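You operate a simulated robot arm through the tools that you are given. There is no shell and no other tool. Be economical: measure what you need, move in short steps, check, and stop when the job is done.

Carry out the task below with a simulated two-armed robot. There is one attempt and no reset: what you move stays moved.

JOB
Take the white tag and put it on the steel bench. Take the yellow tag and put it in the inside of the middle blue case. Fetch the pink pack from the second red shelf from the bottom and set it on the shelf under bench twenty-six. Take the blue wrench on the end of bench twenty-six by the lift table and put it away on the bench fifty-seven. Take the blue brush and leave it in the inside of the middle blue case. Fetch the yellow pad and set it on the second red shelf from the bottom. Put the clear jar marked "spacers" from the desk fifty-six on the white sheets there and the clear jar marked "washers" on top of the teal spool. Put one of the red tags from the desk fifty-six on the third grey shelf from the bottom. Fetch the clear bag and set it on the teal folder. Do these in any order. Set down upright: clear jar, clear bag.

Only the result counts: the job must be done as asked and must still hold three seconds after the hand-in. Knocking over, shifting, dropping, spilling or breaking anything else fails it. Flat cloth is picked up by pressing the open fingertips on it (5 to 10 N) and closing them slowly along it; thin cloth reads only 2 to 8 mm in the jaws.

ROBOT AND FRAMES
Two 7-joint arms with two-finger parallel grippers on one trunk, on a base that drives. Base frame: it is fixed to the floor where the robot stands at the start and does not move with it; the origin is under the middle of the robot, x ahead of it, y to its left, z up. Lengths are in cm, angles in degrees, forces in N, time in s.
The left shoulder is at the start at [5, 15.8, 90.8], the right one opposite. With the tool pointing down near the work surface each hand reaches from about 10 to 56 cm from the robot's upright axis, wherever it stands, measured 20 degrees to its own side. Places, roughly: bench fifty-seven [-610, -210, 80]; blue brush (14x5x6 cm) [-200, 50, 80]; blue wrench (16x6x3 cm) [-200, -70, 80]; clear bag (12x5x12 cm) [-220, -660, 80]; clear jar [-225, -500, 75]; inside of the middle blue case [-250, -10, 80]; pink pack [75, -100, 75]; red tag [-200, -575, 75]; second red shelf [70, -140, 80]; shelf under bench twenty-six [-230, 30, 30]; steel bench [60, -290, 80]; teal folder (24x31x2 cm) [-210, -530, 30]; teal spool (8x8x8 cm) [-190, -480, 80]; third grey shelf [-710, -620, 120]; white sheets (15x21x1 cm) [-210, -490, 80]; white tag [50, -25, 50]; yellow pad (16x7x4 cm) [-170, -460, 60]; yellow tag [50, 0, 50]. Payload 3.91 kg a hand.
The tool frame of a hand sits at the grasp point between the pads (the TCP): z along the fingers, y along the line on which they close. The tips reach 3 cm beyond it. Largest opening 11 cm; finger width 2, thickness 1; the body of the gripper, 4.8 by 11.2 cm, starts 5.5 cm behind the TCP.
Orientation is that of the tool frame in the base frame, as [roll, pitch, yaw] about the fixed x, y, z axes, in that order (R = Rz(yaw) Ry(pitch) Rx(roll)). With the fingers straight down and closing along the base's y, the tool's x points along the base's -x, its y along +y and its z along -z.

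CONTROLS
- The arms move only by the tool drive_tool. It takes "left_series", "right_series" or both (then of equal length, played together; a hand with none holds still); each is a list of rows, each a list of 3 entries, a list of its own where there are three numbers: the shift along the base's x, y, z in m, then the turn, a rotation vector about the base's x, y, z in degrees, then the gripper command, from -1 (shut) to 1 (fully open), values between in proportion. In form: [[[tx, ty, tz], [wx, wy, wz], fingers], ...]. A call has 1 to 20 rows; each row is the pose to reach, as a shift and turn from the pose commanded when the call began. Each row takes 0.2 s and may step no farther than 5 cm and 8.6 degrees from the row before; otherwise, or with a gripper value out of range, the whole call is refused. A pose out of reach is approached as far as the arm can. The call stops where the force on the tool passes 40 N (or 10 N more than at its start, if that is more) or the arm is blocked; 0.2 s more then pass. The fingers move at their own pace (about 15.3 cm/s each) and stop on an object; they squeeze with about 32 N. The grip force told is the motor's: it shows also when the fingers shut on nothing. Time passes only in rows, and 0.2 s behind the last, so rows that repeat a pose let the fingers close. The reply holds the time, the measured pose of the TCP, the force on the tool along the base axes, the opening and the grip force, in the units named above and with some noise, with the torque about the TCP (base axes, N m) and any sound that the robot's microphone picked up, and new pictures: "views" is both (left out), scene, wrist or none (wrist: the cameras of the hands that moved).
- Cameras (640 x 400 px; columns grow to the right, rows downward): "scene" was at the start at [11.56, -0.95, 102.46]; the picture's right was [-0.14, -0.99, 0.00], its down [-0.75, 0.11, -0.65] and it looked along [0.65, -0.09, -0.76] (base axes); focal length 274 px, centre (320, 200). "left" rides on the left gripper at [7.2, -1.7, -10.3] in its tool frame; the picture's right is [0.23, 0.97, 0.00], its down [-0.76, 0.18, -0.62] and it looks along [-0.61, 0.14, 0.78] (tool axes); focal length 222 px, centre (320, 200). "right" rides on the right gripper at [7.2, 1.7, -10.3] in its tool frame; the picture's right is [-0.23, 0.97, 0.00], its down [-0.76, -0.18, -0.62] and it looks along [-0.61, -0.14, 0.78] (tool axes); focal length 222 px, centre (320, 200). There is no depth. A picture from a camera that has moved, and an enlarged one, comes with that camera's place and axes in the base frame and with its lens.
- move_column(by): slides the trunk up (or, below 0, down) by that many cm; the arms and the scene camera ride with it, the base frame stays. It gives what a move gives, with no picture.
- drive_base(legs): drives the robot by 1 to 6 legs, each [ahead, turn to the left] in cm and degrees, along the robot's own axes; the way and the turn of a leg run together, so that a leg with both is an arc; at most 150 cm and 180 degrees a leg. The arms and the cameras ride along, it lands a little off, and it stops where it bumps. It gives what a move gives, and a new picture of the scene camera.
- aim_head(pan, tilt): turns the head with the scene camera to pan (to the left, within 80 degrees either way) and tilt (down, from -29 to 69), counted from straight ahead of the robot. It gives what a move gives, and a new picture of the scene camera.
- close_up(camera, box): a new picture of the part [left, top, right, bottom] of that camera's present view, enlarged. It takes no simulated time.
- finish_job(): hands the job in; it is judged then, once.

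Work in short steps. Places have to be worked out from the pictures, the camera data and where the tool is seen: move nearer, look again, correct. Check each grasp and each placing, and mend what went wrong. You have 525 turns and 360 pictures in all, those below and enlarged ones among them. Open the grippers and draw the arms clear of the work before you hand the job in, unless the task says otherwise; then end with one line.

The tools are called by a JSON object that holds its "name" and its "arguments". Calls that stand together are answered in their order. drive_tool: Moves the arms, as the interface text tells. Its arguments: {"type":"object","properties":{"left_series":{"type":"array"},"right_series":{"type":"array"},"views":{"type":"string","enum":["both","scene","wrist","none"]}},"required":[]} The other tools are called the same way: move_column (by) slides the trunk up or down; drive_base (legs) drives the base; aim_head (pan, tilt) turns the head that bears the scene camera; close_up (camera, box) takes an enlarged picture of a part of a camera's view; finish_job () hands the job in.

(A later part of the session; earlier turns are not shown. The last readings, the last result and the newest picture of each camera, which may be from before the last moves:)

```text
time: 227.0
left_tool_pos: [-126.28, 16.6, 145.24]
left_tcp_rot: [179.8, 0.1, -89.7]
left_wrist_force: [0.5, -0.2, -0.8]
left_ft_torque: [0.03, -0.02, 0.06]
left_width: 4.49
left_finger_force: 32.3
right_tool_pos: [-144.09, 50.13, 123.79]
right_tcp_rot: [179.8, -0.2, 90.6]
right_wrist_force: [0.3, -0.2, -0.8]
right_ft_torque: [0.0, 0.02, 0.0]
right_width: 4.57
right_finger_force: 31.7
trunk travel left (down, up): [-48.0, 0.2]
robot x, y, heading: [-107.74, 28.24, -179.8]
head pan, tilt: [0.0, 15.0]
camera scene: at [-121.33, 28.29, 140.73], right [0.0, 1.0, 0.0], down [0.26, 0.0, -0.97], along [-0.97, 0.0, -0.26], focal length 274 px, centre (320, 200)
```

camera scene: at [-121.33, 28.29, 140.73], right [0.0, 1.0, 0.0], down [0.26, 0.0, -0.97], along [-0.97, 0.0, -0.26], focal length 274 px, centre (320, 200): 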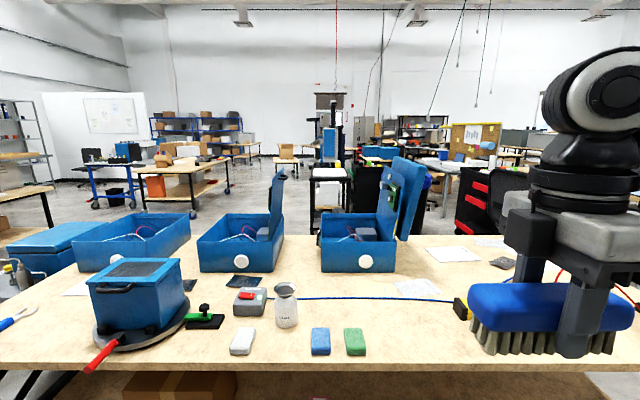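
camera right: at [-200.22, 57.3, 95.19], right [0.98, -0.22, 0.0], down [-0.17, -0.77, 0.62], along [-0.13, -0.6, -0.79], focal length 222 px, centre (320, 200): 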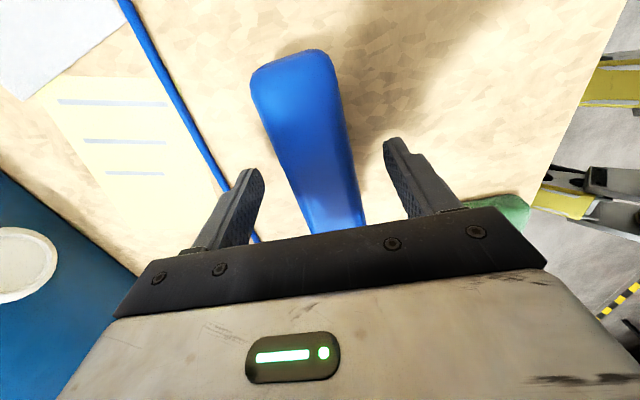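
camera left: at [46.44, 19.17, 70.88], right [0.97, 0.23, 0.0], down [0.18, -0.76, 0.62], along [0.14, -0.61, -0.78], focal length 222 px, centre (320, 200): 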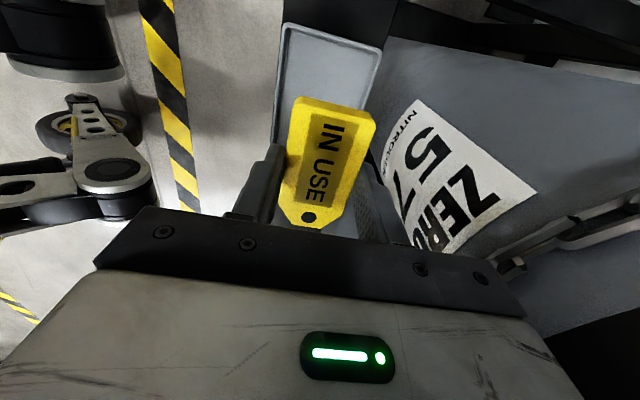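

The middle case C spans about x -275…-235, y -28…8, rim z≈92: reach it from the back side. I lower the trunk and left hand, and drive around the lift-table end.

{"name": "move_column", "arguments": {"by": -25}}

{"name": "drive_tool", "arguments": {"left_series": [[[-0.02, 0, -0.04], [0, 0, 0], -1], [[-0.04, 0, -0.08], [0, 0, 0], -1], [[-0.06, 0, -0.12], [0, 0, 0], -1], [[-0.08, 0, -0.16], [0, 0, 0], -1], [[-0.1, 0, -0.2], [0, 0, 0], -1]], "views": "none"}}

{"name": "drive_base", "arguments": {"legs": [[0, 90], [120, 0], [110, 0]]}}

{"name": "aim_head", "arguments": {"pan": -70, "tilt": 22}}

```text
time: 229.6
left_tool_pos: [-126.28, 16.7, 120.21]
left_tcp_rot: [179.8, 0.1, -89.7]
left_wrist_force: [-0.1, 0.3, -0.3]
left_ft_torque: [0.02, 0.01, -0.01]
left_width: 4.5
left_finger_force: 32.2
right_tool_pos: [-144.11, 49.95, 98.99]
right_tcp_rot: [179.8, -0.2, 90.7]
right_wrist_force: [0.1, -0.9, -1.8]
right_ft_torque: [0.0, 0.0, 0.02]
right_width: 4.57
right_finger_force: 31.6
trunk travel left (down, up): [-23.0, 25.2]
robot x, y, heading: [-108.05, 28.01, -179.7]
head pan, tilt: [0.0, 15.0]
```

```text
time: 230.8
left_tool_pos: [-136.34, 16.6, 100.04]
left_tcp_rot: [179.6, 0.1, -89.7]
left_wrist_force: [-0.3, 1.0, -1.0]
left_ft_torque: [0.03, -0.02, -0.02]
left_width: 4.49
left_finger_force: 31.6
right_tool_pos: [-144.13, 50.12, 98.96]
right_tcp_rot: [179.8, -0.3, 90.7]
right_wrist_force: [-0.4, -0.1, -1.1]
right_ft_torque: [0.01, 0.0, 0.04]
right_width: 4.57
right_finger_force: 32.0
trunk travel left (down, up): [-23.0, 25.2]
robot x, y, heading: [-107.82, 28.08, -179.6]
head pan, tilt: [0.0, 15.0]
```

```text
time: 246.0
left_tool_pos: [-94.51, -231.43, 100.0]
left_tcp_rot: [179.8, 0.1, 0.5]
left_wrist_force: [0.0, 0.2, -0.6]
left_ft_torque: [-0.01, -0.02, 0.01]
left_width: 4.48
left_finger_force: 31.5
right_tool_pos: [-127.97, -239.46, 98.95]
right_tcp_rot: [179.8, -0.2, -179.1]
right_wrist_force: [-0.3, -0.4, -1.1]
right_ft_torque: [0.02, -0.03, -0.04]
right_width: 4.55
right_finger_force: 31.6
trunk travel left (down, up): [-23.0, 25.2]
robot x, y, heading: [-106.23, -202.99, -89.8]
head pan, tilt: [0.0, 15.0]
camera scene: at [-106.18, -216.27, 115.73], right [-1.0, -0.01, 0.0], down [0.0, 0.26, -0.97], along [0.01, -0.97, -0.26], focal length 274 px, centre (320, 200)
```

scene: 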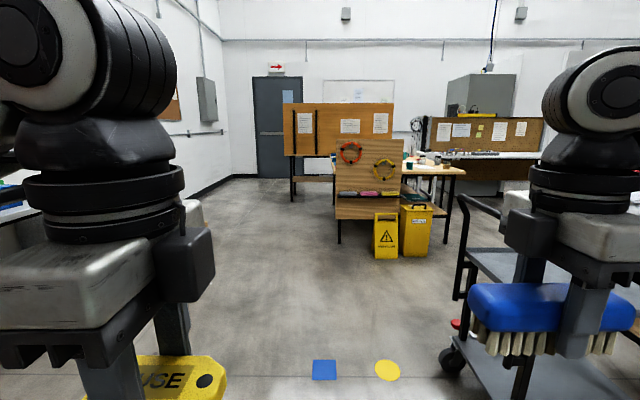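

```text
time: 247.4
left_tool_pos: [-94.51, -231.5, 100.11]
left_tcp_rot: [179.8, 0.1, 0.6]
left_wrist_force: [-0.4, -1.1, -0.2]
left_ft_torque: [0.01, 0.0, 0.01]
left_width: 4.49
left_finger_force: 32.2
right_tool_pos: [-127.86, -239.54, 98.97]
right_tcp_rot: [179.8, -0.3, -179.0]
right_wrist_force: [-0.2, -0.8, -2.5]
right_ft_torque: [0.01, 0.01, -0.01]
right_width: 4.54
right_finger_force: 31.7
trunk travel left (down, up): [-23.0, 25.2]
robot x, y, heading: [-106.12, -203.11, -89.6]
head pan, tilt: [-70.0, 22.0]
camera scene: at [-114.95, -210.18, 114.6], right [-0.35, 0.94, 0.0], down [0.35, 0.13, -0.93], along [-0.87, -0.33, -0.37], focal length 274 px, centre (320, 200)
```

scene: 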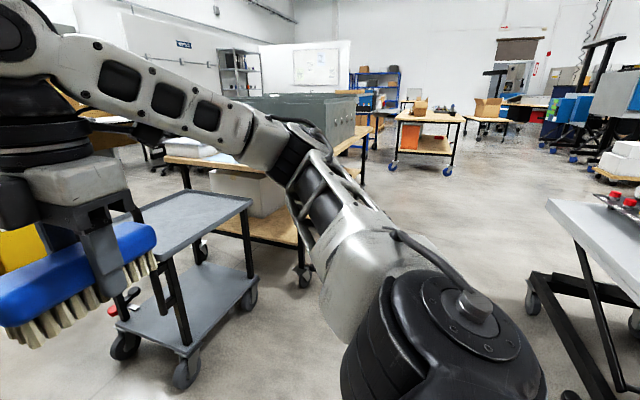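

The corridor between the lift table (y≈-158) and the left bench (y≈-270) is clear. I move 9 cm further, turn right and drive in.

{"name": "drive_base", "arguments": {"legs": [[9, 0], [0, -90], [130, 0]]}}

{"name": "aim_head", "arguments": {"pan": -40, "tilt": 22}}

```text
time: 258.4
left_tool_pos: [-263.87, -226.08, 100.03]
left_tcp_rot: [179.8, 0.1, -88.8]
left_wrist_force: [-0.3, 0.0, 0.6]
left_ft_torque: [-0.01, -0.04, 0.0]
left_width: 4.49
left_finger_force: 31.9
right_tool_pos: [-272.28, -192.65, 98.93]
right_tcp_rot: [179.7, -0.3, 91.5]
right_wrist_force: [-0.4, -0.1, -1.7]
right_ft_torque: [0.0, 0.02, -0.03]
right_width: 4.55
right_finger_force: 32.1
trunk travel left (down, up): [-23.0, 25.2]
robot x, y, heading: [-235.76, -214.07, -178.9]
head pan, tilt: [-70.0, 22.0]
camera scene: at [-243.14, -205.37, 114.59], right [0.93, 0.36, 0.0], down [0.14, -0.35, -0.93], along [-0.33, 0.86, -0.37], focal length 274 px, centre (320, 200)
```

scene: 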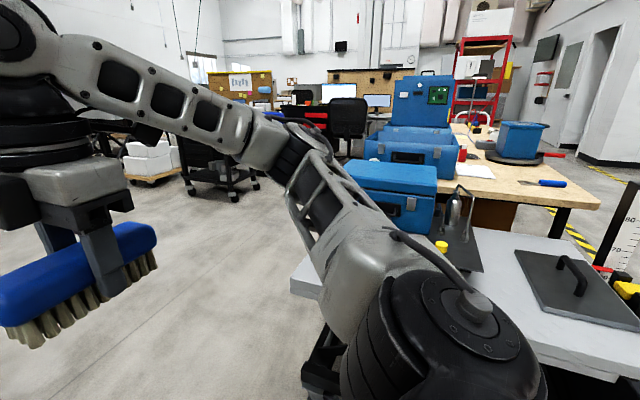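

```text
time: 259.4
left_tool_pos: [-263.89, -226.1, 100.05]
left_tcp_rot: [179.7, 0.1, -88.8]
left_wrist_force: [0.5, -0.3, -0.1]
left_ft_torque: [0.0, 0.0, -0.02]
left_width: 4.48
left_finger_force: 32.3
right_tool_pos: [-272.22, -192.71, 98.98]
right_tcp_rot: [179.8, -0.3, 91.5]
right_wrist_force: [0.3, 0.2, -1.4]
right_ft_torque: [0.01, -0.01, 0.03]
right_width: 4.57
right_finger_force: 32.7
trunk travel left (down, up): [-23.0, 25.2]
robot x, y, heading: [-235.36, -213.99, -179.1]
head pan, tilt: [-40.0, 22.0]
camera scene: at [-247.01, -208.2, 114.59], right [0.63, 0.78, 0.0], down [0.29, -0.24, -0.93], along [-0.72, 0.58, -0.37], focal length 274 px, centre (320, 200)
```

scene: 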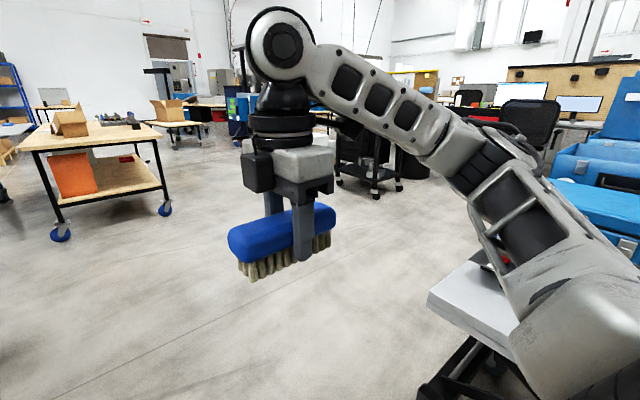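

Free floor behind the bench. I continue to x≈-335, then along the back of the bench, and turn to face it.

{"name": "drive_base", "arguments": {"legs": [[100, 0], [0, -90], [100, 0], [104, 0], [0, -90]]}}

{"name": "aim_head", "arguments": {"pan": 0, "tilt": 30}}

```text
time: 281.9
left_tool_pos: [-310.31, -0.46, 100.02]
left_tcp_rot: [179.9, 0.1, 90.9]
left_wrist_force: [0.7, -0.2, 0.2]
left_ft_torque: [0.0, 0.0, 0.0]
left_width: 4.5
left_finger_force: 32.3
right_tool_pos: [-302.15, -33.86, 99.06]
right_tcp_rot: [179.8, -0.3, -88.7]
right_wrist_force: [-0.7, -0.1, -1.7]
right_ft_torque: [-0.02, -0.02, 0.0]
right_width: 4.57
right_finger_force: 31.9
trunk travel left (down, up): [-23.0, 25.2]
robot x, y, heading: [-338.83, -12.47, 0.7]
head pan, tilt: [-40.0, 22.0]
camera scene: at [-327.61, -18.03, 114.59], right [-0.63, -0.78, 0.0], down [-0.29, 0.24, -0.93], along [0.72, -0.59, -0.37], focal length 274 px, centre (320, 200)
```

scene: 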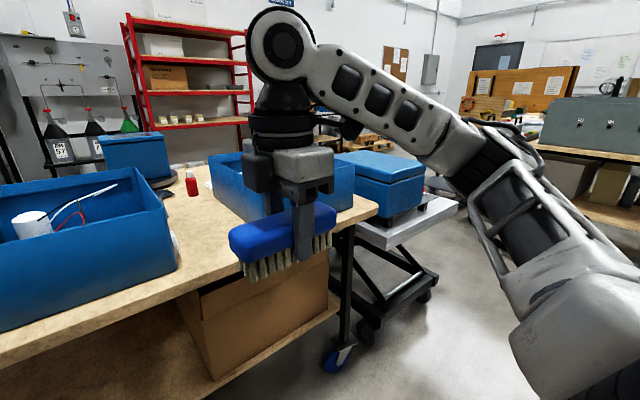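

```text
time: 282.9
left_tool_pos: [-310.4, -0.56, 99.96]
left_tcp_rot: [179.8, 0.1, 90.8]
left_wrist_force: [1.2, 0.3, 0.2]
left_ft_torque: [-0.01, 0.02, 0.02]
left_width: 4.46
left_finger_force: 31.8
right_tool_pos: [-302.22, -33.9, 98.91]
right_tcp_rot: [179.8, -0.2, -88.8]
right_wrist_force: [0.3, 0.0, -0.7]
right_ft_torque: [-0.02, 0.01, -0.04]
right_width: 4.57
right_finger_force: 32.0
trunk travel left (down, up): [-23.0, 25.2]
robot x, y, heading: [-338.5, -12.31, 1.1]
head pan, tilt: [0.0, 30.0]
camera scene: at [-325.77, -12.04, 113.31], right [0.01, -1.0, 0.0], down [-0.5, -0.01, -0.87], along [0.87, 0.01, -0.5], focal length 274 px, centre (320, 200)
```

scene: 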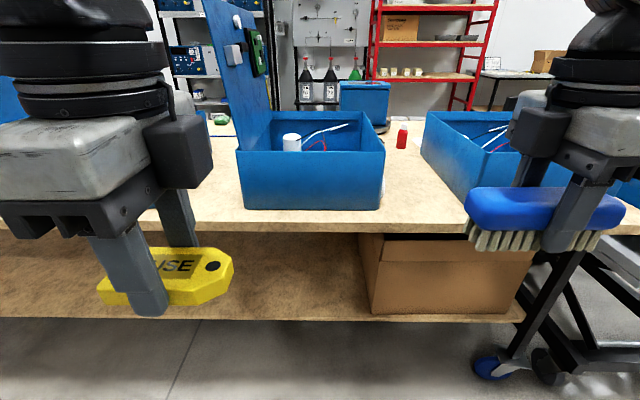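

Case C is right ahead (x -265…-228, y -27…7, rim z 91); its right half looks free. I raise the trunk 6 cm and drive in with a small shift to the left.

{"name": "move_column", "arguments": {"by": 6}}

{"name": "drive_base", "arguments": {"legs": [[0, 20], [24, 0], [0, -21], [16, 0]]}}

{"name": "aim_head", "arguments": {"pan": -5, "tilt": 45}}

```text
time: 283.9
left_tool_pos: [-310.48, -0.59, 105.96]
left_tcp_rot: [179.8, 0.1, 90.9]
left_wrist_force: [0.8, -0.2, -1.6]
left_ft_torque: [0.04, -0.01, -0.02]
left_width: 4.47
left_finger_force: 32.1
right_tool_pos: [-302.18, -33.99, 105.04]
right_tcp_rot: [179.8, -0.4, -88.7]
right_wrist_force: [-0.8, -0.3, -1.6]
right_ft_torque: [0.02, 0.01, 0.02]
right_width: 4.57
right_finger_force: 32.3
trunk travel left (down, up): [-29.0, 19.2]
robot x, y, heading: [-338.18, -12.26, 0.9]
head pan, tilt: [0.0, 30.0]
```

```text
time: 288.9
left_tool_pos: [-274.81, 7.68, 106.01]
left_tcp_rot: [180.0, -0.1, 89.4]
left_wrist_force: [-1.0, 0.1, 0.6]
left_ft_torque: [0.0, -0.11, -0.03]
left_width: 4.48
left_finger_force: 32.0
right_tool_pos: [-266.48, -25.88, 104.97]
right_tcp_rot: [179.7, -0.3, -89.6]
right_wrist_force: [0.9, -0.8, -0.6]
right_ft_torque: [-0.01, -0.04, 0.0]
right_width: 4.56
right_finger_force: 32.6
trunk travel left (down, up): [-29.0, 19.2]
robot x, y, heading: [-302.88, -3.99, -0.2]
head pan, tilt: [0.0, 30.0]
stopped in leg 4: the force on the tool passed its limit at 77 N (the readings are from after the stop); the commanded pose is now the measured one
camera scene: at [-289.76, -3.6, 119.32], right [0.0, -1.0, 0.0], down [-0.5, 0.0, -0.87], along [0.87, 0.0, -0.5], focal length 274 px, centre (320, 200)
```

scene: 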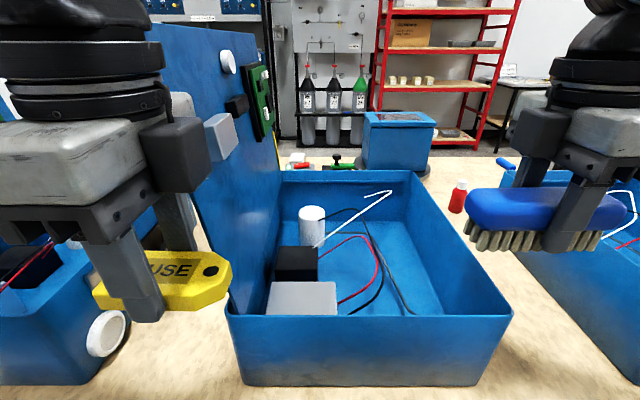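

```text
time: 289.6
left_tool_pos: [-274.69, 7.66, 106.18]
left_tcp_rot: [-179.9, -0.1, 89.2]
left_wrist_force: [-0.4, -0.3, -0.9]
left_ft_torque: [0.0, -0.1, 0.01]
left_width: 4.47
left_finger_force: 31.6
right_tool_pos: [-266.48, -25.89, 104.96]
right_tcp_rot: [179.6, -0.3, -89.6]
right_wrist_force: [-0.5, -0.2, -1.8]
right_ft_torque: [-0.01, 0.02, -0.03]
right_width: 4.55
right_finger_force: 32.1
trunk travel left (down, up): [-29.0, 19.2]
robot x, y, heading: [-302.75, -3.63, 0.3]
head pan, tilt: [-5.0, 45.0]
camera scene: at [-290.71, -4.3, 117.06], right [-0.09, -1.0, 0.0], down [-0.7, 0.06, -0.71], along [0.7, -0.06, -0.71], focal length 274 px, centre (320, 200)
```

scene: 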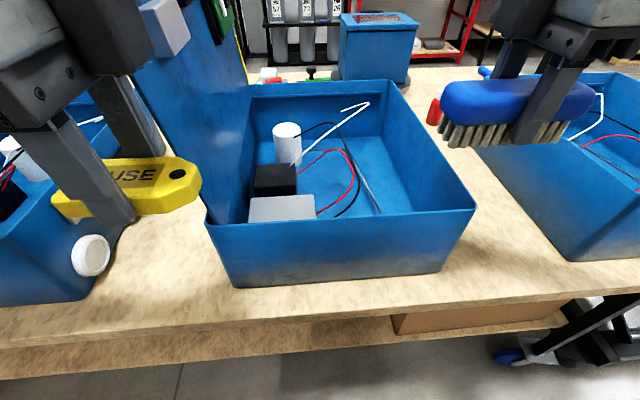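

The left hand brushed the lid's edge. I pull it back, then turn the right hand 90° so the brush lies along x for the free strip along the case's right wall (y -26…-19).

{"name": "drive_tool", "arguments": {"left_series": [[[-0.04, 0, 0], [0, 0, 0], -1], [[-0.08, 0, 0], [0, 0, 0], -1], [[-0.1, -0.01, 0], [0, 0, 0], -1], [[-0.1, -0.02, 0], [0, 0, 0], -1], [[-0.1, -0.02, 0], [0, 0, 0], -1], [[-0.1, -0.02, 0], [0, 0, 0], -1], [[-0.1, -0.02, 0], [0, 0, 0], -1], [[-0.1, -0.02, 0], [0, 0, 0], -1], [[-0.1, -0.02, 0], [0, 0, 0], -1], [[-0.1, -0.02, 0], [0, 0, 0], -1], [[-0.1, -0.02, 0], [0, 0, 0], -1]], "right_series": [[[0, 0, 0], [0, 0, -8.5], -1], [[0, 0, 0], [0, 0, -17], -1], [[0, 0, 0], [0, 0, -25.5], -1], [[0, 0, 0], [0, 0, -34], -1], [[0, 0, 0], [0, 0, -42.5], -1], [[0, 0, 0], [0, 0, -51], -1], [[0, 0, 0], [0, 0, -59.5], -1], [[0, 0, 0], [0, 0, -68], -1], [[0, 0, 0], [0, 0, -76.5], -1], [[0, 0, 0], [0, 0, -84], -1], [[0, 0, 0], [0, 0, -90], -1]], "views": "none"}}

{"name": "drive_base", "arguments": {"legs": [[6, 0]]}}

```text
time: 292.0
left_tool_pos: [-284.65, 5.7, 106.05]
left_tcp_rot: [180.0, -0.1, 89.2]
left_wrist_force: [0.2, 0.0, -0.4]
left_ft_torque: [0.03, 0.01, 0.02]
left_width: 4.48
left_finger_force: 31.9
right_tool_pos: [-266.44, -25.79, 104.98]
right_tcp_rot: [179.7, -0.3, -179.7]
right_wrist_force: [0.4, -0.4, -1.0]
right_ft_torque: [-0.03, -0.02, 0.0]
right_width: 4.58
right_finger_force: 32.0
trunk travel left (down, up): [-29.0, 19.2]
robot x, y, heading: [-302.71, -3.64, -0.0]
head pan, tilt: [-5.0, 45.0]
```

```text
time: 293.0
left_tool_pos: [-278.85, 5.74, 106.13]
left_tcp_rot: [-180.0, 0.0, 89.3]
left_wrist_force: [0.5, 0.7, -0.6]
left_ft_torque: [-0.03, 0.02, -0.02]
left_width: 4.5
left_finger_force: 32.3
right_tool_pos: [-260.61, -25.92, 104.8]
right_tcp_rot: [179.7, -0.4, -179.6]
right_wrist_force: [0.6, 0.3, -1.3]
right_ft_torque: [0.01, -0.04, -0.01]
right_width: 4.56
right_finger_force: 31.9
trunk travel left (down, up): [-29.0, 19.2]
robot x, y, heading: [-296.92, -3.74, 0.0]
head pan, tilt: [-5.0, 45.0]
camera scene: at [-284.78, -4.3, 117.04], right [-0.09, -1.0, 0.0], down [-0.7, 0.06, -0.71], along [0.7, -0.06, -0.71], focal length 274 px, centre (320, 200)
```

scene: 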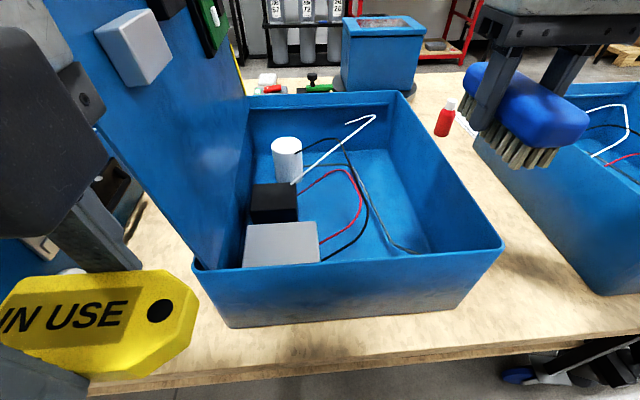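

Move the brush over the free strip at [-247.5,-22] and check from the wrist.

{"name": "drive_tool", "arguments": {"right_series": [[[0.045, 0.012, 0], [0, 0, 0], -1], [[0.09, 0.024, 0], [0, 0, 0], -1], [[0.13, 0.037, 0], [0, 0, 0], -1], [[0.13, 0.037, -0.04], [0, 0, 0], -1]], "views": "both"}}

```text
time: 294.0
left_tool_pos: [-278.85, 5.58, 106.08]
left_tcp_rot: [180.0, -0.1, 89.3]
left_wrist_force: [-0.1, 1.0, -0.1]
left_ft_torque: [-0.04, 0.02, 0.0]
left_width: 4.49
left_finger_force: 31.8
right_tool_pos: [-247.5, -22.08, 100.88]
right_tcp_rot: [179.7, -0.3, -179.7]
right_wrist_force: [0.1, 0.1, -0.3]
right_ft_torque: [0.0, 0.03, 0.0]
right_width: 4.57
right_finger_force: 32.0
trunk travel left (down, up): [-29.0, 19.2]
robot x, y, heading: [-296.9, -3.59, 0.1]
head pan, tilt: [-5.0, 45.0]
camera scene: at [-284.81, -4.32, 117.05], right [-0.09, -1.0, 0.0], down [-0.7, 0.06, -0.71], along [0.7, -0.06, -0.71], focal length 274 px, centre (320, 200)
camera right: at [-254.68, -20.49, 111.08], right [0.22, 0.98, 0.0], down [0.77, -0.18, 0.62], along [0.6, -0.13, -0.79], focal length 222 px, centre (320, 200)
```

scene: 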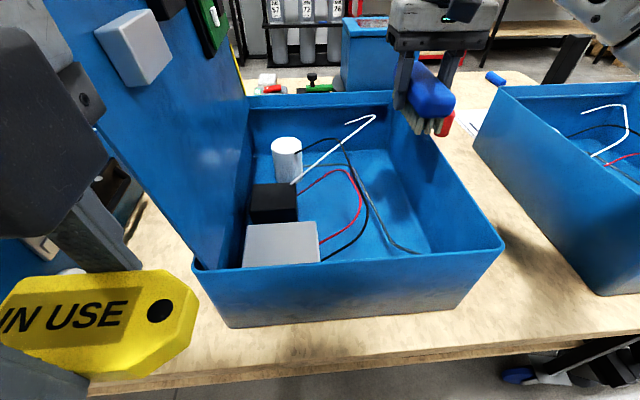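
right: 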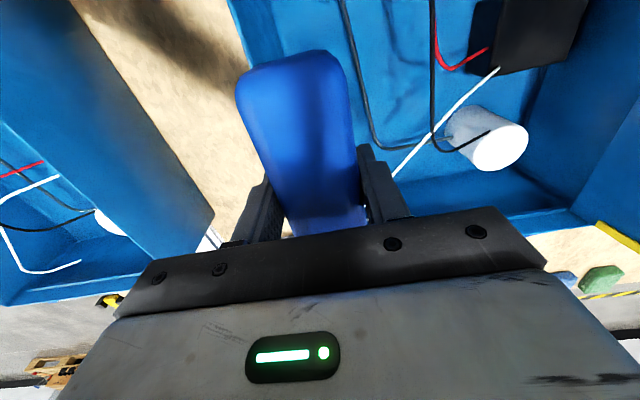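

I shift 1.7 cm inward so the gripper body clears the wall, then lower into the case.

{"name": "drive_tool", "arguments": {"right_series": [[[0, 0.017, 0], [0, 0, 0], -1], [[0, 0.017, -0.04], [0, 0, 0], -1], [[0, 0.017, -0.08], [0, 0, 0], -1], [[0, 0.017, -0.12], [0, 0, 0], -1], [[0, 0.017, -0.145], [0, 0, 0], -1]], "views": "both"}}

```text
time: 295.3
left_tool_pos: [-278.88, 5.74, 106.09]
left_tcp_rot: [179.8, -0.1, 89.3]
left_wrist_force: [0.6, -0.4, -0.9]
left_ft_torque: [-0.03, -0.01, 0.0]
left_width: 4.47
left_finger_force: 31.5
right_tool_pos: [-247.27, -20.33, 87.55]
right_tcp_rot: [179.6, 1.1, -179.7]
right_wrist_force: [-4.4, 1.7, 12.1]
right_ft_torque: [-0.84, 0.05, -0.32]
right_width: 4.55
right_finger_force: 31.6
trunk travel left (down, up): [-29.0, 19.2]
robot x, y, heading: [-297.01, -4.01, 0.0]
head pan, tilt: [-5.0, 45.0]
stopped in row 5 (right hand): the force on the tool passed its limit at 45 N (the readings are from after the stop); the commanded pose is now the measured one
camera scene: at [-284.96, -4.25, 117.09], right [-0.09, -1.0, 0.0], down [-0.7, 0.06, -0.71], along [0.71, -0.06, -0.71], focal length 274 px, centre (320, 200)
camera right: at [-254.71, -18.89, 97.69], right [0.22, 0.98, 0.01], down [0.75, -0.18, 0.64], along [0.62, -0.13, -0.77], focal length 222 px, centre (320, 200)
```

scene: 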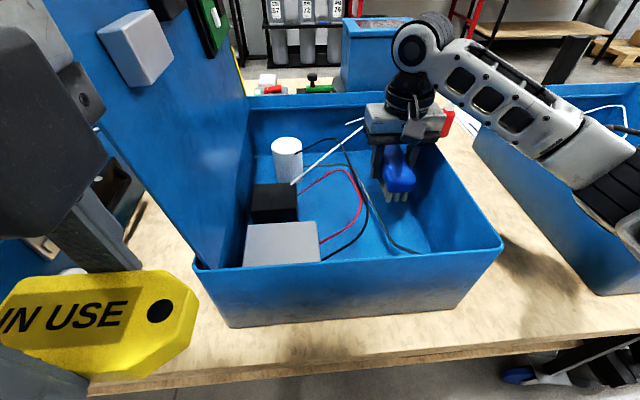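
right: 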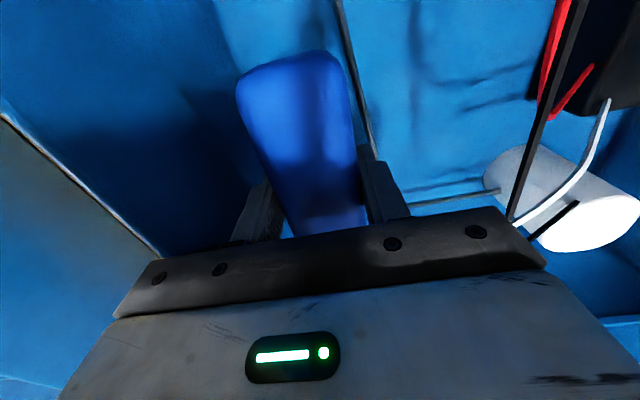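

The gripper body met the case's right rim (z≈93). I raise slightly, shift 2 cm more inward, and lower on.

{"name": "drive_tool", "arguments": {"right_series": [[[0, 0.005, 0.01], [0, 1.3, 0], -1], [[0, 0.022, 0.01], [0, 1.3, 0], -1], [[0, 0.022, -0.01], [0, 1.3, 0], -1], [[0, 0.022, -0.025], [0, 1.3, 0], -1]], "views": "scene"}}

```text
time: 296.3
left_tool_pos: [-278.86, 5.86, 106.05]
left_tcp_rot: [179.9, -0.1, 89.3]
left_wrist_force: [0.3, 0.4, -0.5]
left_ft_torque: [0.02, -0.01, -0.02]
left_width: 4.48
left_finger_force: 31.9
right_tool_pos: [-247.09, -18.26, 84.75]
right_tcp_rot: [179.6, -0.5, -179.7]
right_wrist_force: [-0.7, -0.2, -0.4]
right_ft_torque: [-0.01, 0.01, 0.0]
right_width: 4.59
right_finger_force: 32.1
trunk travel left (down, up): [-29.0, 19.2]
robot x, y, heading: [-296.5, -3.85, 0.3]
head pan, tilt: [-5.0, 45.0]
camera scene: at [-284.81, -4.31, 117.05], right [-0.09, -1.0, 0.0], down [-0.7, 0.06, -0.71], along [0.7, -0.06, -0.71], focal length 274 px, centre (320, 200)
```

scene: 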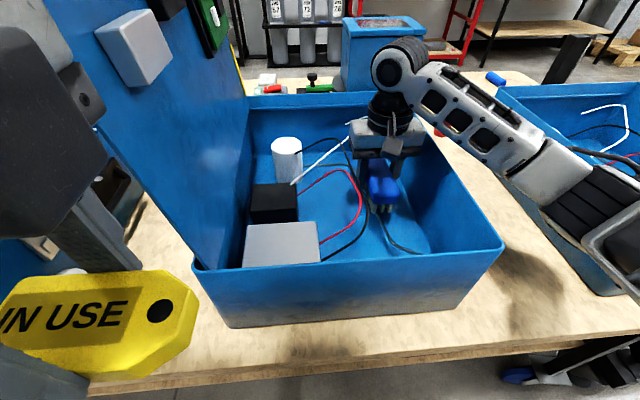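

Free; lower the last centimetre until touch, then release.

{"name": "drive_tool", "arguments": {"right_series": [[[0, 0, -0.006], [0, 0, 0], -1], [[0, 0, -0.011], [0, 0, 0], -1]], "views": "none"}}

```text
time: 296.9
left_tool_pos: [-278.72, 5.79, 106.03]
left_tcp_rot: [-180.0, -0.1, 89.2]
left_wrist_force: [0.2, 0.1, -0.4]
left_ft_torque: [-0.02, -0.01, -0.04]
left_width: 4.49
left_finger_force: 32.2
right_tool_pos: [-247.24, -18.38, 83.73]
right_tcp_rot: [179.6, -0.5, -179.6]
right_wrist_force: [0.9, 0.2, -1.3]
right_ft_torque: [0.02, 0.02, -0.04]
right_width: 4.54
right_finger_force: 32.4
trunk travel left (down, up): [-29.0, 19.2]
robot x, y, heading: [-296.85, -3.46, 0.1]
head pan, tilt: [-5.0, 45.0]
```

{"name": "drive_tool", "arguments": {"right_series": [[[0, 0, -0.005], [0, 0, 0], -1], [[0, 0, -0.01], [0, 0, 0], -1]], "views": "none"}}

```text
time: 297.5
left_tool_pos: [-278.78, 5.57, 106.04]
left_tcp_rot: [-180.0, 0.0, 89.3]
left_wrist_force: [-0.3, 0.1, -0.8]
left_ft_torque: [0.0, -0.04, 0.0]
left_width: 4.47
left_finger_force: 31.8
right_tool_pos: [-247.2, -18.28, 82.61]
right_tcp_rot: [179.6, -0.4, -179.7]
right_wrist_force: [0.2, 0.3, -1.7]
right_ft_torque: [0.02, -0.01, 0.01]
right_width: 4.55
right_finger_force: 31.6
trunk travel left (down, up): [-29.0, 19.2]
robot x, y, heading: [-297.2, -3.78, -0.1]
head pan, tilt: [-5.0, 45.0]
```

Still no contact; a bit lower.

{"name": "drive_tool", "arguments": {"right_series": [[[0, 0, -0.004], [0, 0, 0], -1], [[0, 0, -0.008], [0, 0, 0], -1]], "views": "none"}}

{"name": "close_up", "arguments": {"camera": "scene", "box": [230, 90, 510, 290]}}

```text
time: 298.1
left_tool_pos: [-278.95, 5.66, 106.12]
left_tcp_rot: [179.7, -0.1, 89.3]
left_wrist_force: [0.4, 0.3, -0.6]
left_ft_torque: [0.04, -0.03, 0.01]
left_width: 4.49
left_finger_force: 32.2
right_tool_pos: [-247.23, -18.33, 82.35]
right_tcp_rot: [179.6, 0.0, -179.6]
right_wrist_force: [-1.3, -2.7, 25.0]
right_ft_torque: [-0.43, 0.44, 0.03]
right_width: 4.58
right_finger_force: 32.3
trunk travel left (down, up): [-29.0, 19.2]
robot x, y, heading: [-297.02, -3.47, 0.2]
head pan, tilt: [-5.0, 45.0]
```

```text
2.00 times, centred on (370, 190) of scene
camera zoom: at [-285.01, -4.27, 117.13], right [-0.09, -1.0, 0.0], down [-0.7, 0.06, -0.71], along [0.71, -0.06, -0.71], focal length 548 px, centre (220, 220)
```

zoom: 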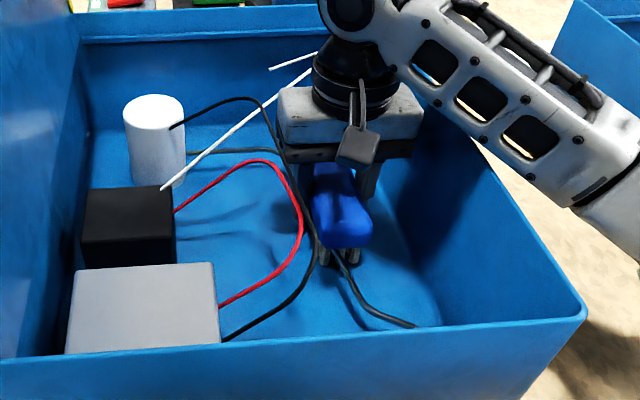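

Brush touches the floor of the case. I open and lift straight up.

{"name": "drive_tool", "arguments": {"right_series": [[[0, 0, 0.003], [0, 0, 0], 0.0], [[0, 0, 0.004], [0, 0, 0], 0.2], [[0, 0, 0.006], [0, 0, 0], 0.2], [[0, 0, 0.04], [0, 0, 0], 0.2], [[0, 0, 0.09], [0, 0, 0], 0.2], [[0, 0, 0.14], [0, 0, 0], 0.2], [[0, 0, 0.18], [0, 0, 0], 0.2], [[0, 0, 0.22], [0, 0, 0], 0.2]], "views": "scene"}}

```text
time: 299.9
left_tool_pos: [-278.89, 5.89, 106.14]
left_tcp_rot: [-180.0, -0.1, 89.2]
left_wrist_force: [-0.2, -0.3, -0.3]
left_ft_torque: [0.01, 0.0, 0.01]
left_width: 4.49
left_finger_force: 32.0
right_tool_pos: [-247.3, -18.34, 103.98]
right_tcp_rot: [179.6, -0.5, -179.6]
right_wrist_force: [0.6, -0.7, 0.0]
right_ft_torque: [0.0, 0.0, -0.01]
right_width: 6.63
right_finger_force: 0.0
trunk travel left (down, up): [-29.0, 19.2]
robot x, y, heading: [-296.72, -3.77, -0.2]
head pan, tilt: [-5.0, 45.0]
camera scene: at [-284.85, -4.29, 117.05], right [-0.09, -1.0, 0.0], down [-0.7, 0.06, -0.71], along [0.7, -0.06, -0.71], focal length 274 px, centre (320, 200)
```

scene: 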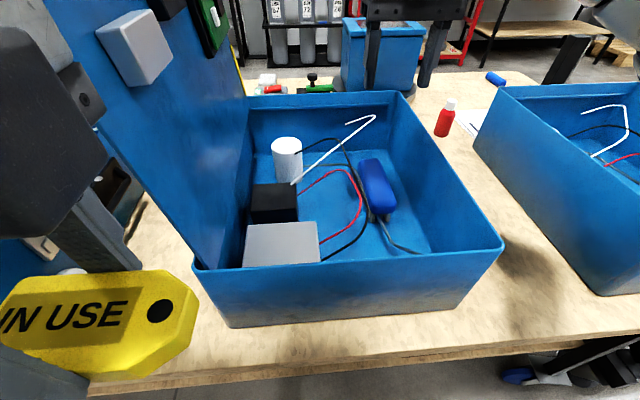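

Brush sits in the case. For the yellow tag I shift the robot 20 cm toward -y so the left forearm stays clear of the lid.

{"name": "drive_tool", "arguments": {"right_series": [[[-0.05, 0, 0], [0, 0, 0], 0.2], [[-0.1, 0, 0], [0, 0, 0], 0.2], [[-0.15, 0, 0], [0, 0, 0], 0.2]], "views": "none"}}

{"name": "drive_base", "arguments": {"legs": [[-32, 0], [0, -90], [22, 0], [0, 90], [31, 0]]}}

{"name": "aim_head", "arguments": {"pan": 10, "tilt": 48}}

```text
time: 300.7
left_tool_pos: [-278.86, 5.71, 106.15]
left_tcp_rot: [-180.0, -0.1, 89.4]
left_wrist_force: [0.4, 0.1, -0.1]
left_ft_torque: [0.02, -0.02, 0.01]
left_width: 4.46
left_finger_force: 32.3
right_tool_pos: [-262.35, -18.56, 103.67]
right_tcp_rot: [179.5, -0.5, -179.7]
right_wrist_force: [-0.8, -0.2, -0.3]
right_ft_torque: [-0.03, 0.0, -0.02]
right_width: 6.58
right_finger_force: 0.1
trunk travel left (down, up): [-29.0, 19.2]
robot x, y, heading: [-296.78, -4.18, 0.2]
head pan, tilt: [-5.0, 45.0]
```

```text
time: 313.2
left_tool_pos: [-286.49, -17.25, 106.41]
left_tcp_rot: [179.9, -0.2, 89.3]
left_wrist_force: [0.1, -0.1, 0.1]
left_ft_torque: [-0.01, 0.02, 0.0]
left_width: 4.49
left_finger_force: 31.9
right_tool_pos: [-270.16, -41.57, 103.99]
right_tcp_rot: [179.4, -0.2, -180.0]
right_wrist_force: [0.2, -0.6, -0.7]
right_ft_torque: [-0.02, 0.0, 0.01]
right_width: 6.58
right_finger_force: 0.1
trunk travel left (down, up): [-29.0, 19.2]
robot x, y, heading: [-303.84, -26.25, -0.1]
head pan, tilt: [-5.0, 45.0]
stopped in leg 5: the robot was blocked; the commanded pose is now the measured one
camera scene: at [-292.87, -27.32, 117.2], right [-0.09, -1.0, 0.0], down [-0.7, 0.07, -0.71], along [0.71, -0.06, -0.7], focal length 274 px, centre (320, 200)
```

scene: 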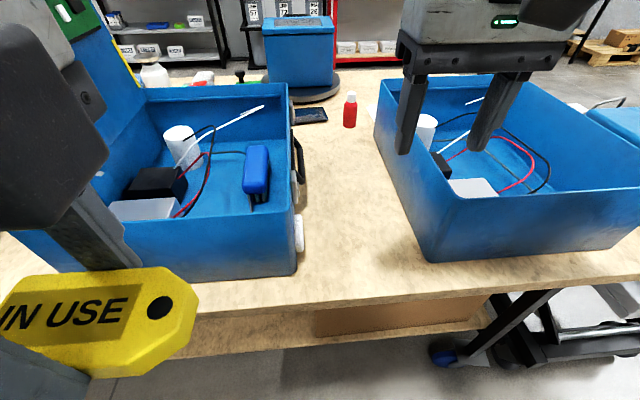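

```text
time: 314.0
left_tool_pos: [-286.61, -17.21, 106.26]
left_tcp_rot: [179.8, -0.2, 89.3]
left_wrist_force: [0.2, 0.1, -0.9]
left_ft_torque: [0.01, 0.0, -0.02]
left_width: 4.49
left_finger_force: 31.8
right_tool_pos: [-270.2, -41.59, 104.0]
right_tcp_rot: [179.3, 0.1, -180.0]
right_wrist_force: [-0.9, -0.2, 0.5]
right_ft_torque: [0.03, 0.06, 0.0]
right_width: 6.6
right_finger_force: 0.1
trunk travel left (down, up): [-29.0, 19.2]
robot x, y, heading: [-304.01, -26.32, -0.3]
head pan, tilt: [10.0, 48.0]
camera scene: at [-292.96, -26.64, 117.03], right [-0.01, -1.0, 0.0], down [-0.71, 0.01, -0.7], along [0.7, 0.0, -0.71], focal length 274 px, centre (320, 200)
```

scene: 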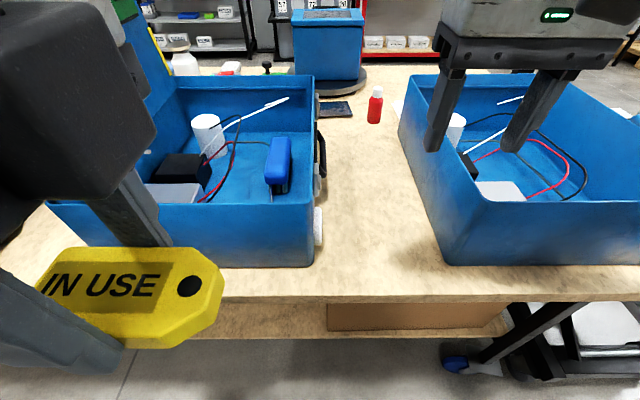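

Something stopped the base at x≈-304, but the reach is fine from here. I move the left hand over [-259.5,-18] inside the case and look.

{"name": "drive_tool", "arguments": {"left_series": [[[0.045, 0, 0], [0, 0, 0], -1], [[0.09, 0, 0], [0, 0, 0], -1], [[0.135, 0, 0], [0, 0, 0], -1], [[0.18, -0.004, 0], [0, 0, 0], -1], [[0.225, -0.008, 0], [0, 0, 0], -1], [[0.27, -0.008, 0], [0, 0, 0], -1], [[0.27, -0.008, -0.04], [0, 0, 0], -1], [[0.27, -0.008, -0.08], [0, 0, 0], -1]], "views": "both"}}

```text
time: 316.0
left_tool_pos: [-260.36, -19.34, 100.29]
left_tcp_rot: [177.5, -1.0, 88.7]
left_wrist_force: [0.7, 0.6, -1.0]
left_ft_torque: [-0.02, -0.03, -0.02]
left_width: 4.49
left_finger_force: 32.1
right_tool_pos: [-271.07, -42.47, 103.95]
right_tcp_rot: [178.9, 0.4, 179.9]
right_wrist_force: [0.1, -0.1, -0.3]
right_ft_torque: [0.01, -0.03, 0.05]
right_width: 6.61
right_finger_force: 0.0
trunk travel left (down, up): [-29.0, 19.2]
robot x, y, heading: [-304.37, -26.49, -0.4]
head pan, tilt: [10.0, 48.0]
stopped in row 8 (left hand): the arm was blocked; the commanded pose is now the measured one
camera scene: at [-294.12, -26.37, 116.77], right [0.17, -0.99, -0.01], down [-0.72, -0.12, -0.68], along [0.67, 0.12, -0.73], focal length 274 px, centre (320, 200)
camera left: at [-262.23, -12.35, 110.5], right [0.98, 0.2, 0.04], down [0.13, -0.78, 0.62], along [0.16, -0.6, -0.79], focal length 222 px, centre (320, 200)
```

scene: 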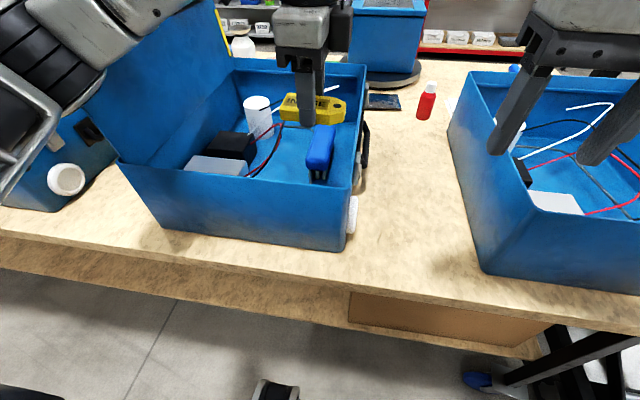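
left: 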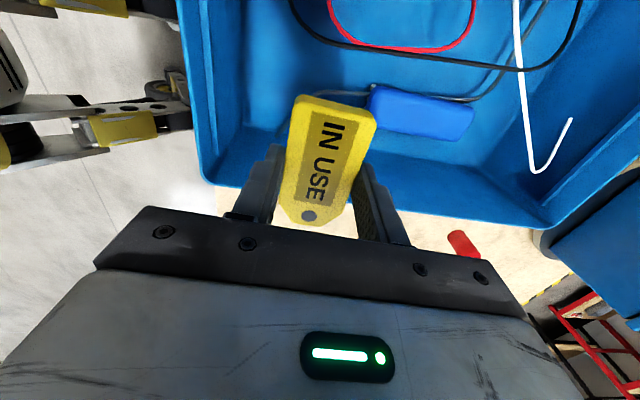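

My left forearm is pressing near the lid. I lift and withdraw the left hand at once.

{"name": "drive_tool", "arguments": {"left_series": [[[-0.01, 0, 0.04], [0, 0, 0], -1], [[-0.05, 0, 0.07], [0, 0, 0], -1], [[-0.1, 0, 0.07], [0, 0, 0], -1], [[-0.15, 0, 0.07], [0, 0, 0], -1], [[-0.2, 0, 0.07], [0, 0, 0], -1], [[-0.25, 0, 0.07], [0, 0, 0], -1]], "views": "scene"}}

```text
time: 317.4
left_tool_pos: [-284.54, -18.32, 106.63]
left_tcp_rot: [-179.8, 0.1, 90.3]
left_wrist_force: [-0.7, 0.3, -0.9]
left_ft_torque: [-0.01, -0.02, -0.04]
left_width: 4.49
left_finger_force: 31.8
right_tool_pos: [-270.59, -41.64, 104.19]
right_tcp_rot: [179.3, 0.2, 179.9]
right_wrist_force: [-0.3, -0.3, 1.1]
right_ft_torque: [0.0, -0.01, 0.01]
right_width: 6.59
right_finger_force: 0.0
trunk travel left (down, up): [-29.0, 19.2]
robot x, y, heading: [-303.74, -26.16, 0.0]
head pan, tilt: [10.0, 48.0]
camera scene: at [-293.11, -24.66, 118.14], right [0.22, -0.98, 0.0], down [-0.62, -0.14, -0.78], along [0.76, 0.17, -0.63], focal length 274 px, centre (320, 200)
```

scene: 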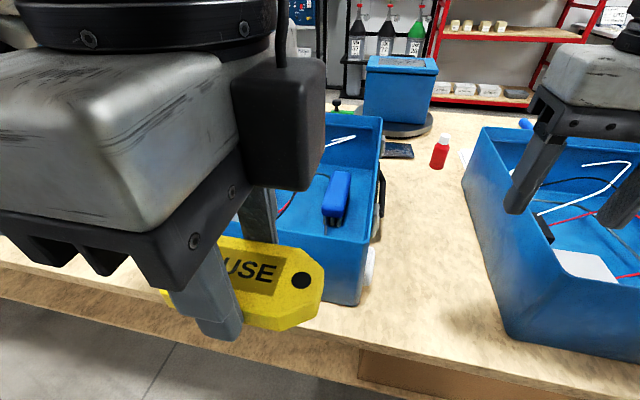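

The block was my left forearm against my own head, not the case. I reposition: heading ~15° with the robot at about [-302,-44], so the left arm goes straight ahead beside the head.

{"name": "drive_tool", "arguments": {"right_series": [[[-0.04, 0, 0], [0, 0, 0], 0.2], [[-0.08, 0, 0], [0, 0, 0], 0.2]], "views": "none"}}

{"name": "drive_base", "arguments": {"legs": [[-16, 0], [0, -90], [22, 0], [0, 105]]}}

{"name": "drive_tool", "arguments": {"left_series": [[[0, 0.03, 0], [0, 0, 0], -1], [[0.03, 0.06, 0], [0, 0, 0], -1]], "views": "none"}}

{"name": "aim_head", "arguments": {"pan": 0, "tilt": 45}}

```text
time: 318.0
left_tool_pos: [-284.27, -18.39, 106.47]
left_tcp_rot: [179.5, 0.1, 90.1]
left_wrist_force: [0.8, 0.1, -0.2]
left_ft_torque: [0.0, 0.01, 0.03]
left_width: 4.48
left_finger_force: 31.9
right_tool_pos: [-278.28, -41.63, 104.1]
right_tcp_rot: [179.3, 0.0, 179.9]
right_wrist_force: [-0.6, 0.3, -0.2]
right_ft_torque: [0.01, 0.02, -0.01]
right_width: 6.58
right_finger_force: 0.1
trunk travel left (down, up): [-29.0, 19.2]
robot x, y, heading: [-304.03, -26.15, -0.5]
head pan, tilt: [10.0, 48.0]
```

```text
time: 328.9
left_tool_pos: [-302.79, -34.49, 105.75]
left_tcp_rot: [179.9, -0.4, 105.5]
left_wrist_force: [-0.1, -0.2, -1.5]
left_ft_torque: [-0.03, 0.02, 0.01]
left_width: 4.5
left_finger_force: 31.8
right_tool_pos: [-290.19, -55.17, 103.72]
right_tcp_rot: [179.5, -0.7, -163.7]
right_wrist_force: [-0.4, 0.2, -0.5]
right_ft_torque: [0.02, -0.01, 0.02]
right_width: 6.59
right_finger_force: 0.1
trunk travel left (down, up): [-29.0, 19.2]
robot x, y, heading: [-320.22, -48.33, 16.0]
head pan, tilt: [10.0, 48.0]
camera scene: at [-308.76, -42.88, 117.95], right [0.49, -0.87, 0.0], down [-0.55, -0.31, -0.78], along [0.68, 0.38, -0.63], focal length 274 px, centre (320, 200)
```

scene: 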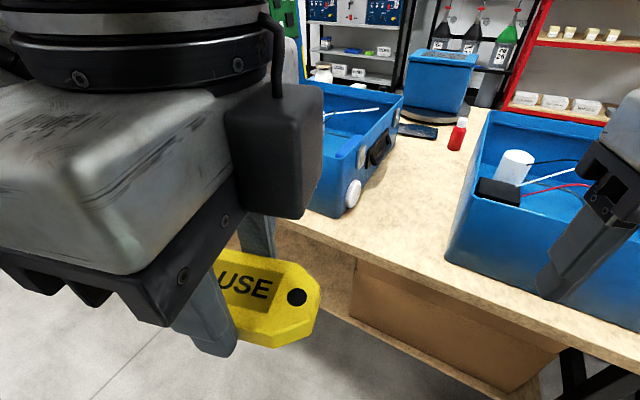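

```text
time: 329.5
left_tool_pos: [-299.89, -28.41, 105.74]
left_tcp_rot: [179.8, -0.3, 105.3]
left_wrist_force: [-0.7, -0.1, -0.4]
left_ft_torque: [-0.01, -0.02, -0.03]
left_width: 4.48
left_finger_force: 32.5
right_tool_pos: [-290.21, -55.12, 103.71]
right_tcp_rot: [179.6, -0.6, -163.7]
right_wrist_force: [0.3, 0.3, 0.6]
right_ft_torque: [0.03, -0.01, 0.02]
right_width: 6.61
right_finger_force: 0.1
trunk travel left (down, up): [-29.0, 19.2]
robot x, y, heading: [-319.89, -48.3, 16.0]
head pan, tilt: [10.0, 48.0]
```

```text
time: 330.2
left_tool_pos: [-300.0, -28.5, 105.78]
left_tcp_rot: [179.8, -0.5, 105.5]
left_wrist_force: [-0.1, -0.2, -0.9]
left_ft_torque: [0.0, 0.05, 0.0]
left_width: 4.49
left_finger_force: 32.8
right_tool_pos: [-290.37, -55.23, 103.87]
right_tcp_rot: [179.6, -0.5, -163.6]
right_wrist_force: [-1.1, 0.4, -0.3]
right_ft_torque: [0.03, -0.02, 0.01]
right_width: 6.59
right_finger_force: 0.1
trunk travel left (down, up): [-29.0, 19.2]
robot x, y, heading: [-319.64, -48.66, 16.1]
head pan, tilt: [0.0, 45.0]
camera scene: at [-308.43, -44.82, 117.05], right [0.28, -0.96, 0.0], down [-0.68, -0.2, -0.71], along [0.68, 0.2, -0.71], focal length 274 px, centre (320, 200)
```

scene: 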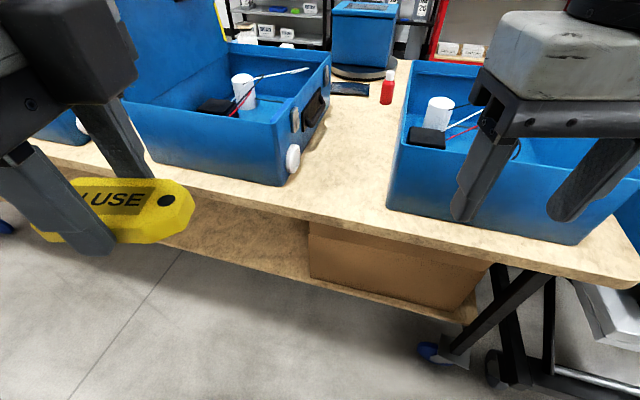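

C looks unmoved. I drive 17 cm forward and extend the left hand into the case.

{"name": "drive_base", "arguments": {"legs": [[16, 0]]}}

{"name": "drive_tool", "arguments": {"left_series": [[[0.04, 0.01, 0], [0, 0, 0], -1], [[0.08, 0.02, 0], [0, 0, 0], -1], [[0.12, 0.03, 0], [0, 0, 0], -1], [[0.16, 0.04, 0], [0, 0, 0], -1], [[0.2, 0.05, 0], [0, 0, 0], -1], [[0.236, 0.06, 0], [0, 0, 0], -1]], "views": "both"}}

```text
time: 331.7
left_tool_pos: [-284.59, -24.19, 105.75]
left_tcp_rot: [179.9, -0.4, 105.4]
left_wrist_force: [-0.1, 0.1, 0.1]
left_ft_torque: [0.02, 0.01, -0.03]
left_width: 4.49
left_finger_force: 32.6
right_tool_pos: [-274.88, -50.65, 103.62]
right_tcp_rot: [179.5, -0.6, -163.7]
right_wrist_force: [-0.1, 0.2, -0.8]
right_ft_torque: [-0.03, -0.03, 0.04]
right_width: 6.6
right_finger_force: 0.1
trunk travel left (down, up): [-29.0, 19.2]
robot x, y, heading: [-304.93, -44.18, 16.1]
head pan, tilt: [0.0, 45.0]
camera scene: at [-293.02, -40.37, 117.05], right [0.28, -0.96, 0.0], down [-0.68, -0.2, -0.71], along [0.68, 0.2, -0.71], focal length 274 px, centre (320, 200)
```

scene: 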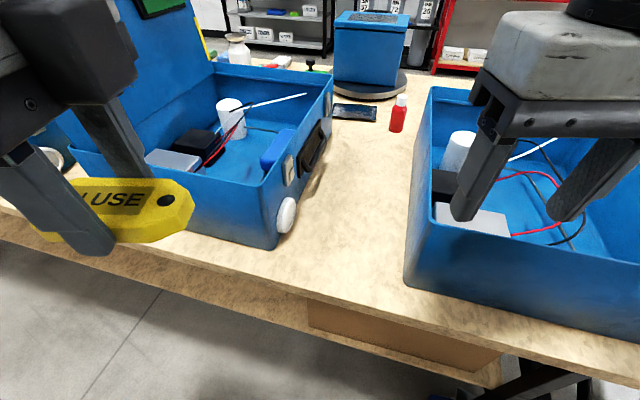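

```text
time: 333.1
left_tool_pos: [-260.79, -18.05, 105.76]
left_tcp_rot: [180.0, -0.4, 105.4]
left_wrist_force: [0.2, 0.9, -0.2]
left_ft_torque: [-0.03, 0.01, -0.03]
left_width: 4.51
left_finger_force: 31.8
right_tool_pos: [-274.8, -50.71, 103.7]
right_tcp_rot: [179.6, -0.7, -163.7]
right_wrist_force: [-0.2, -0.7, 0.5]
right_ft_torque: [0.01, 0.02, 0.02]
right_width: 6.61
right_finger_force: 0.0
trunk travel left (down, up): [-29.0, 19.2]
robot x, y, heading: [-304.61, -43.43, 15.9]
head pan, tilt: [0.0, 45.0]
camera scene: at [-293.03, -40.39, 117.05], right [0.28, -0.96, 0.0], down [-0.68, -0.2, -0.71], along [0.68, 0.2, -0.71], focal length 274 px, centre (320, 200)
camera left: at [-264.37, -11.65, 116.05], right [0.88, 0.48, 0.0], down [0.37, -0.69, 0.62], along [0.3, -0.54, -0.79], focal length 222 px, centre (320, 200)
```

scene: 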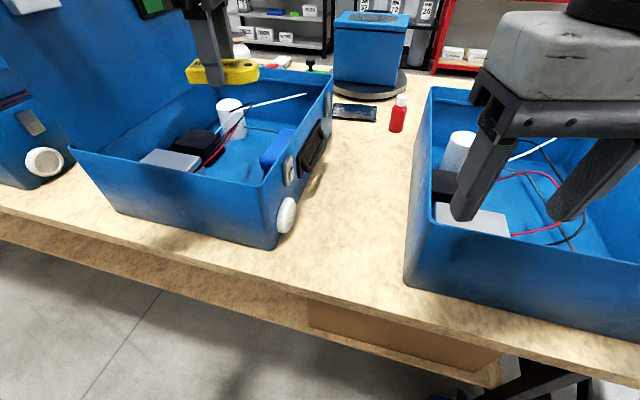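
left: 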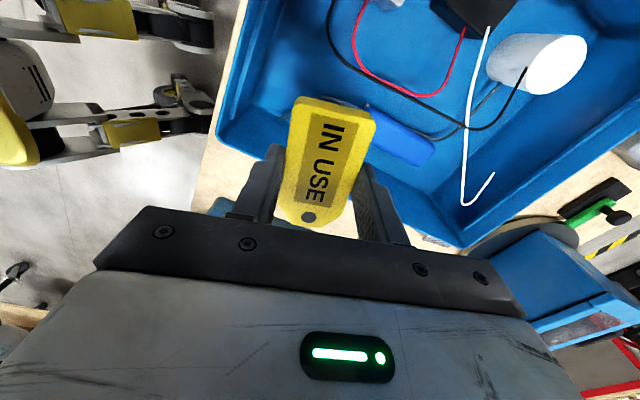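

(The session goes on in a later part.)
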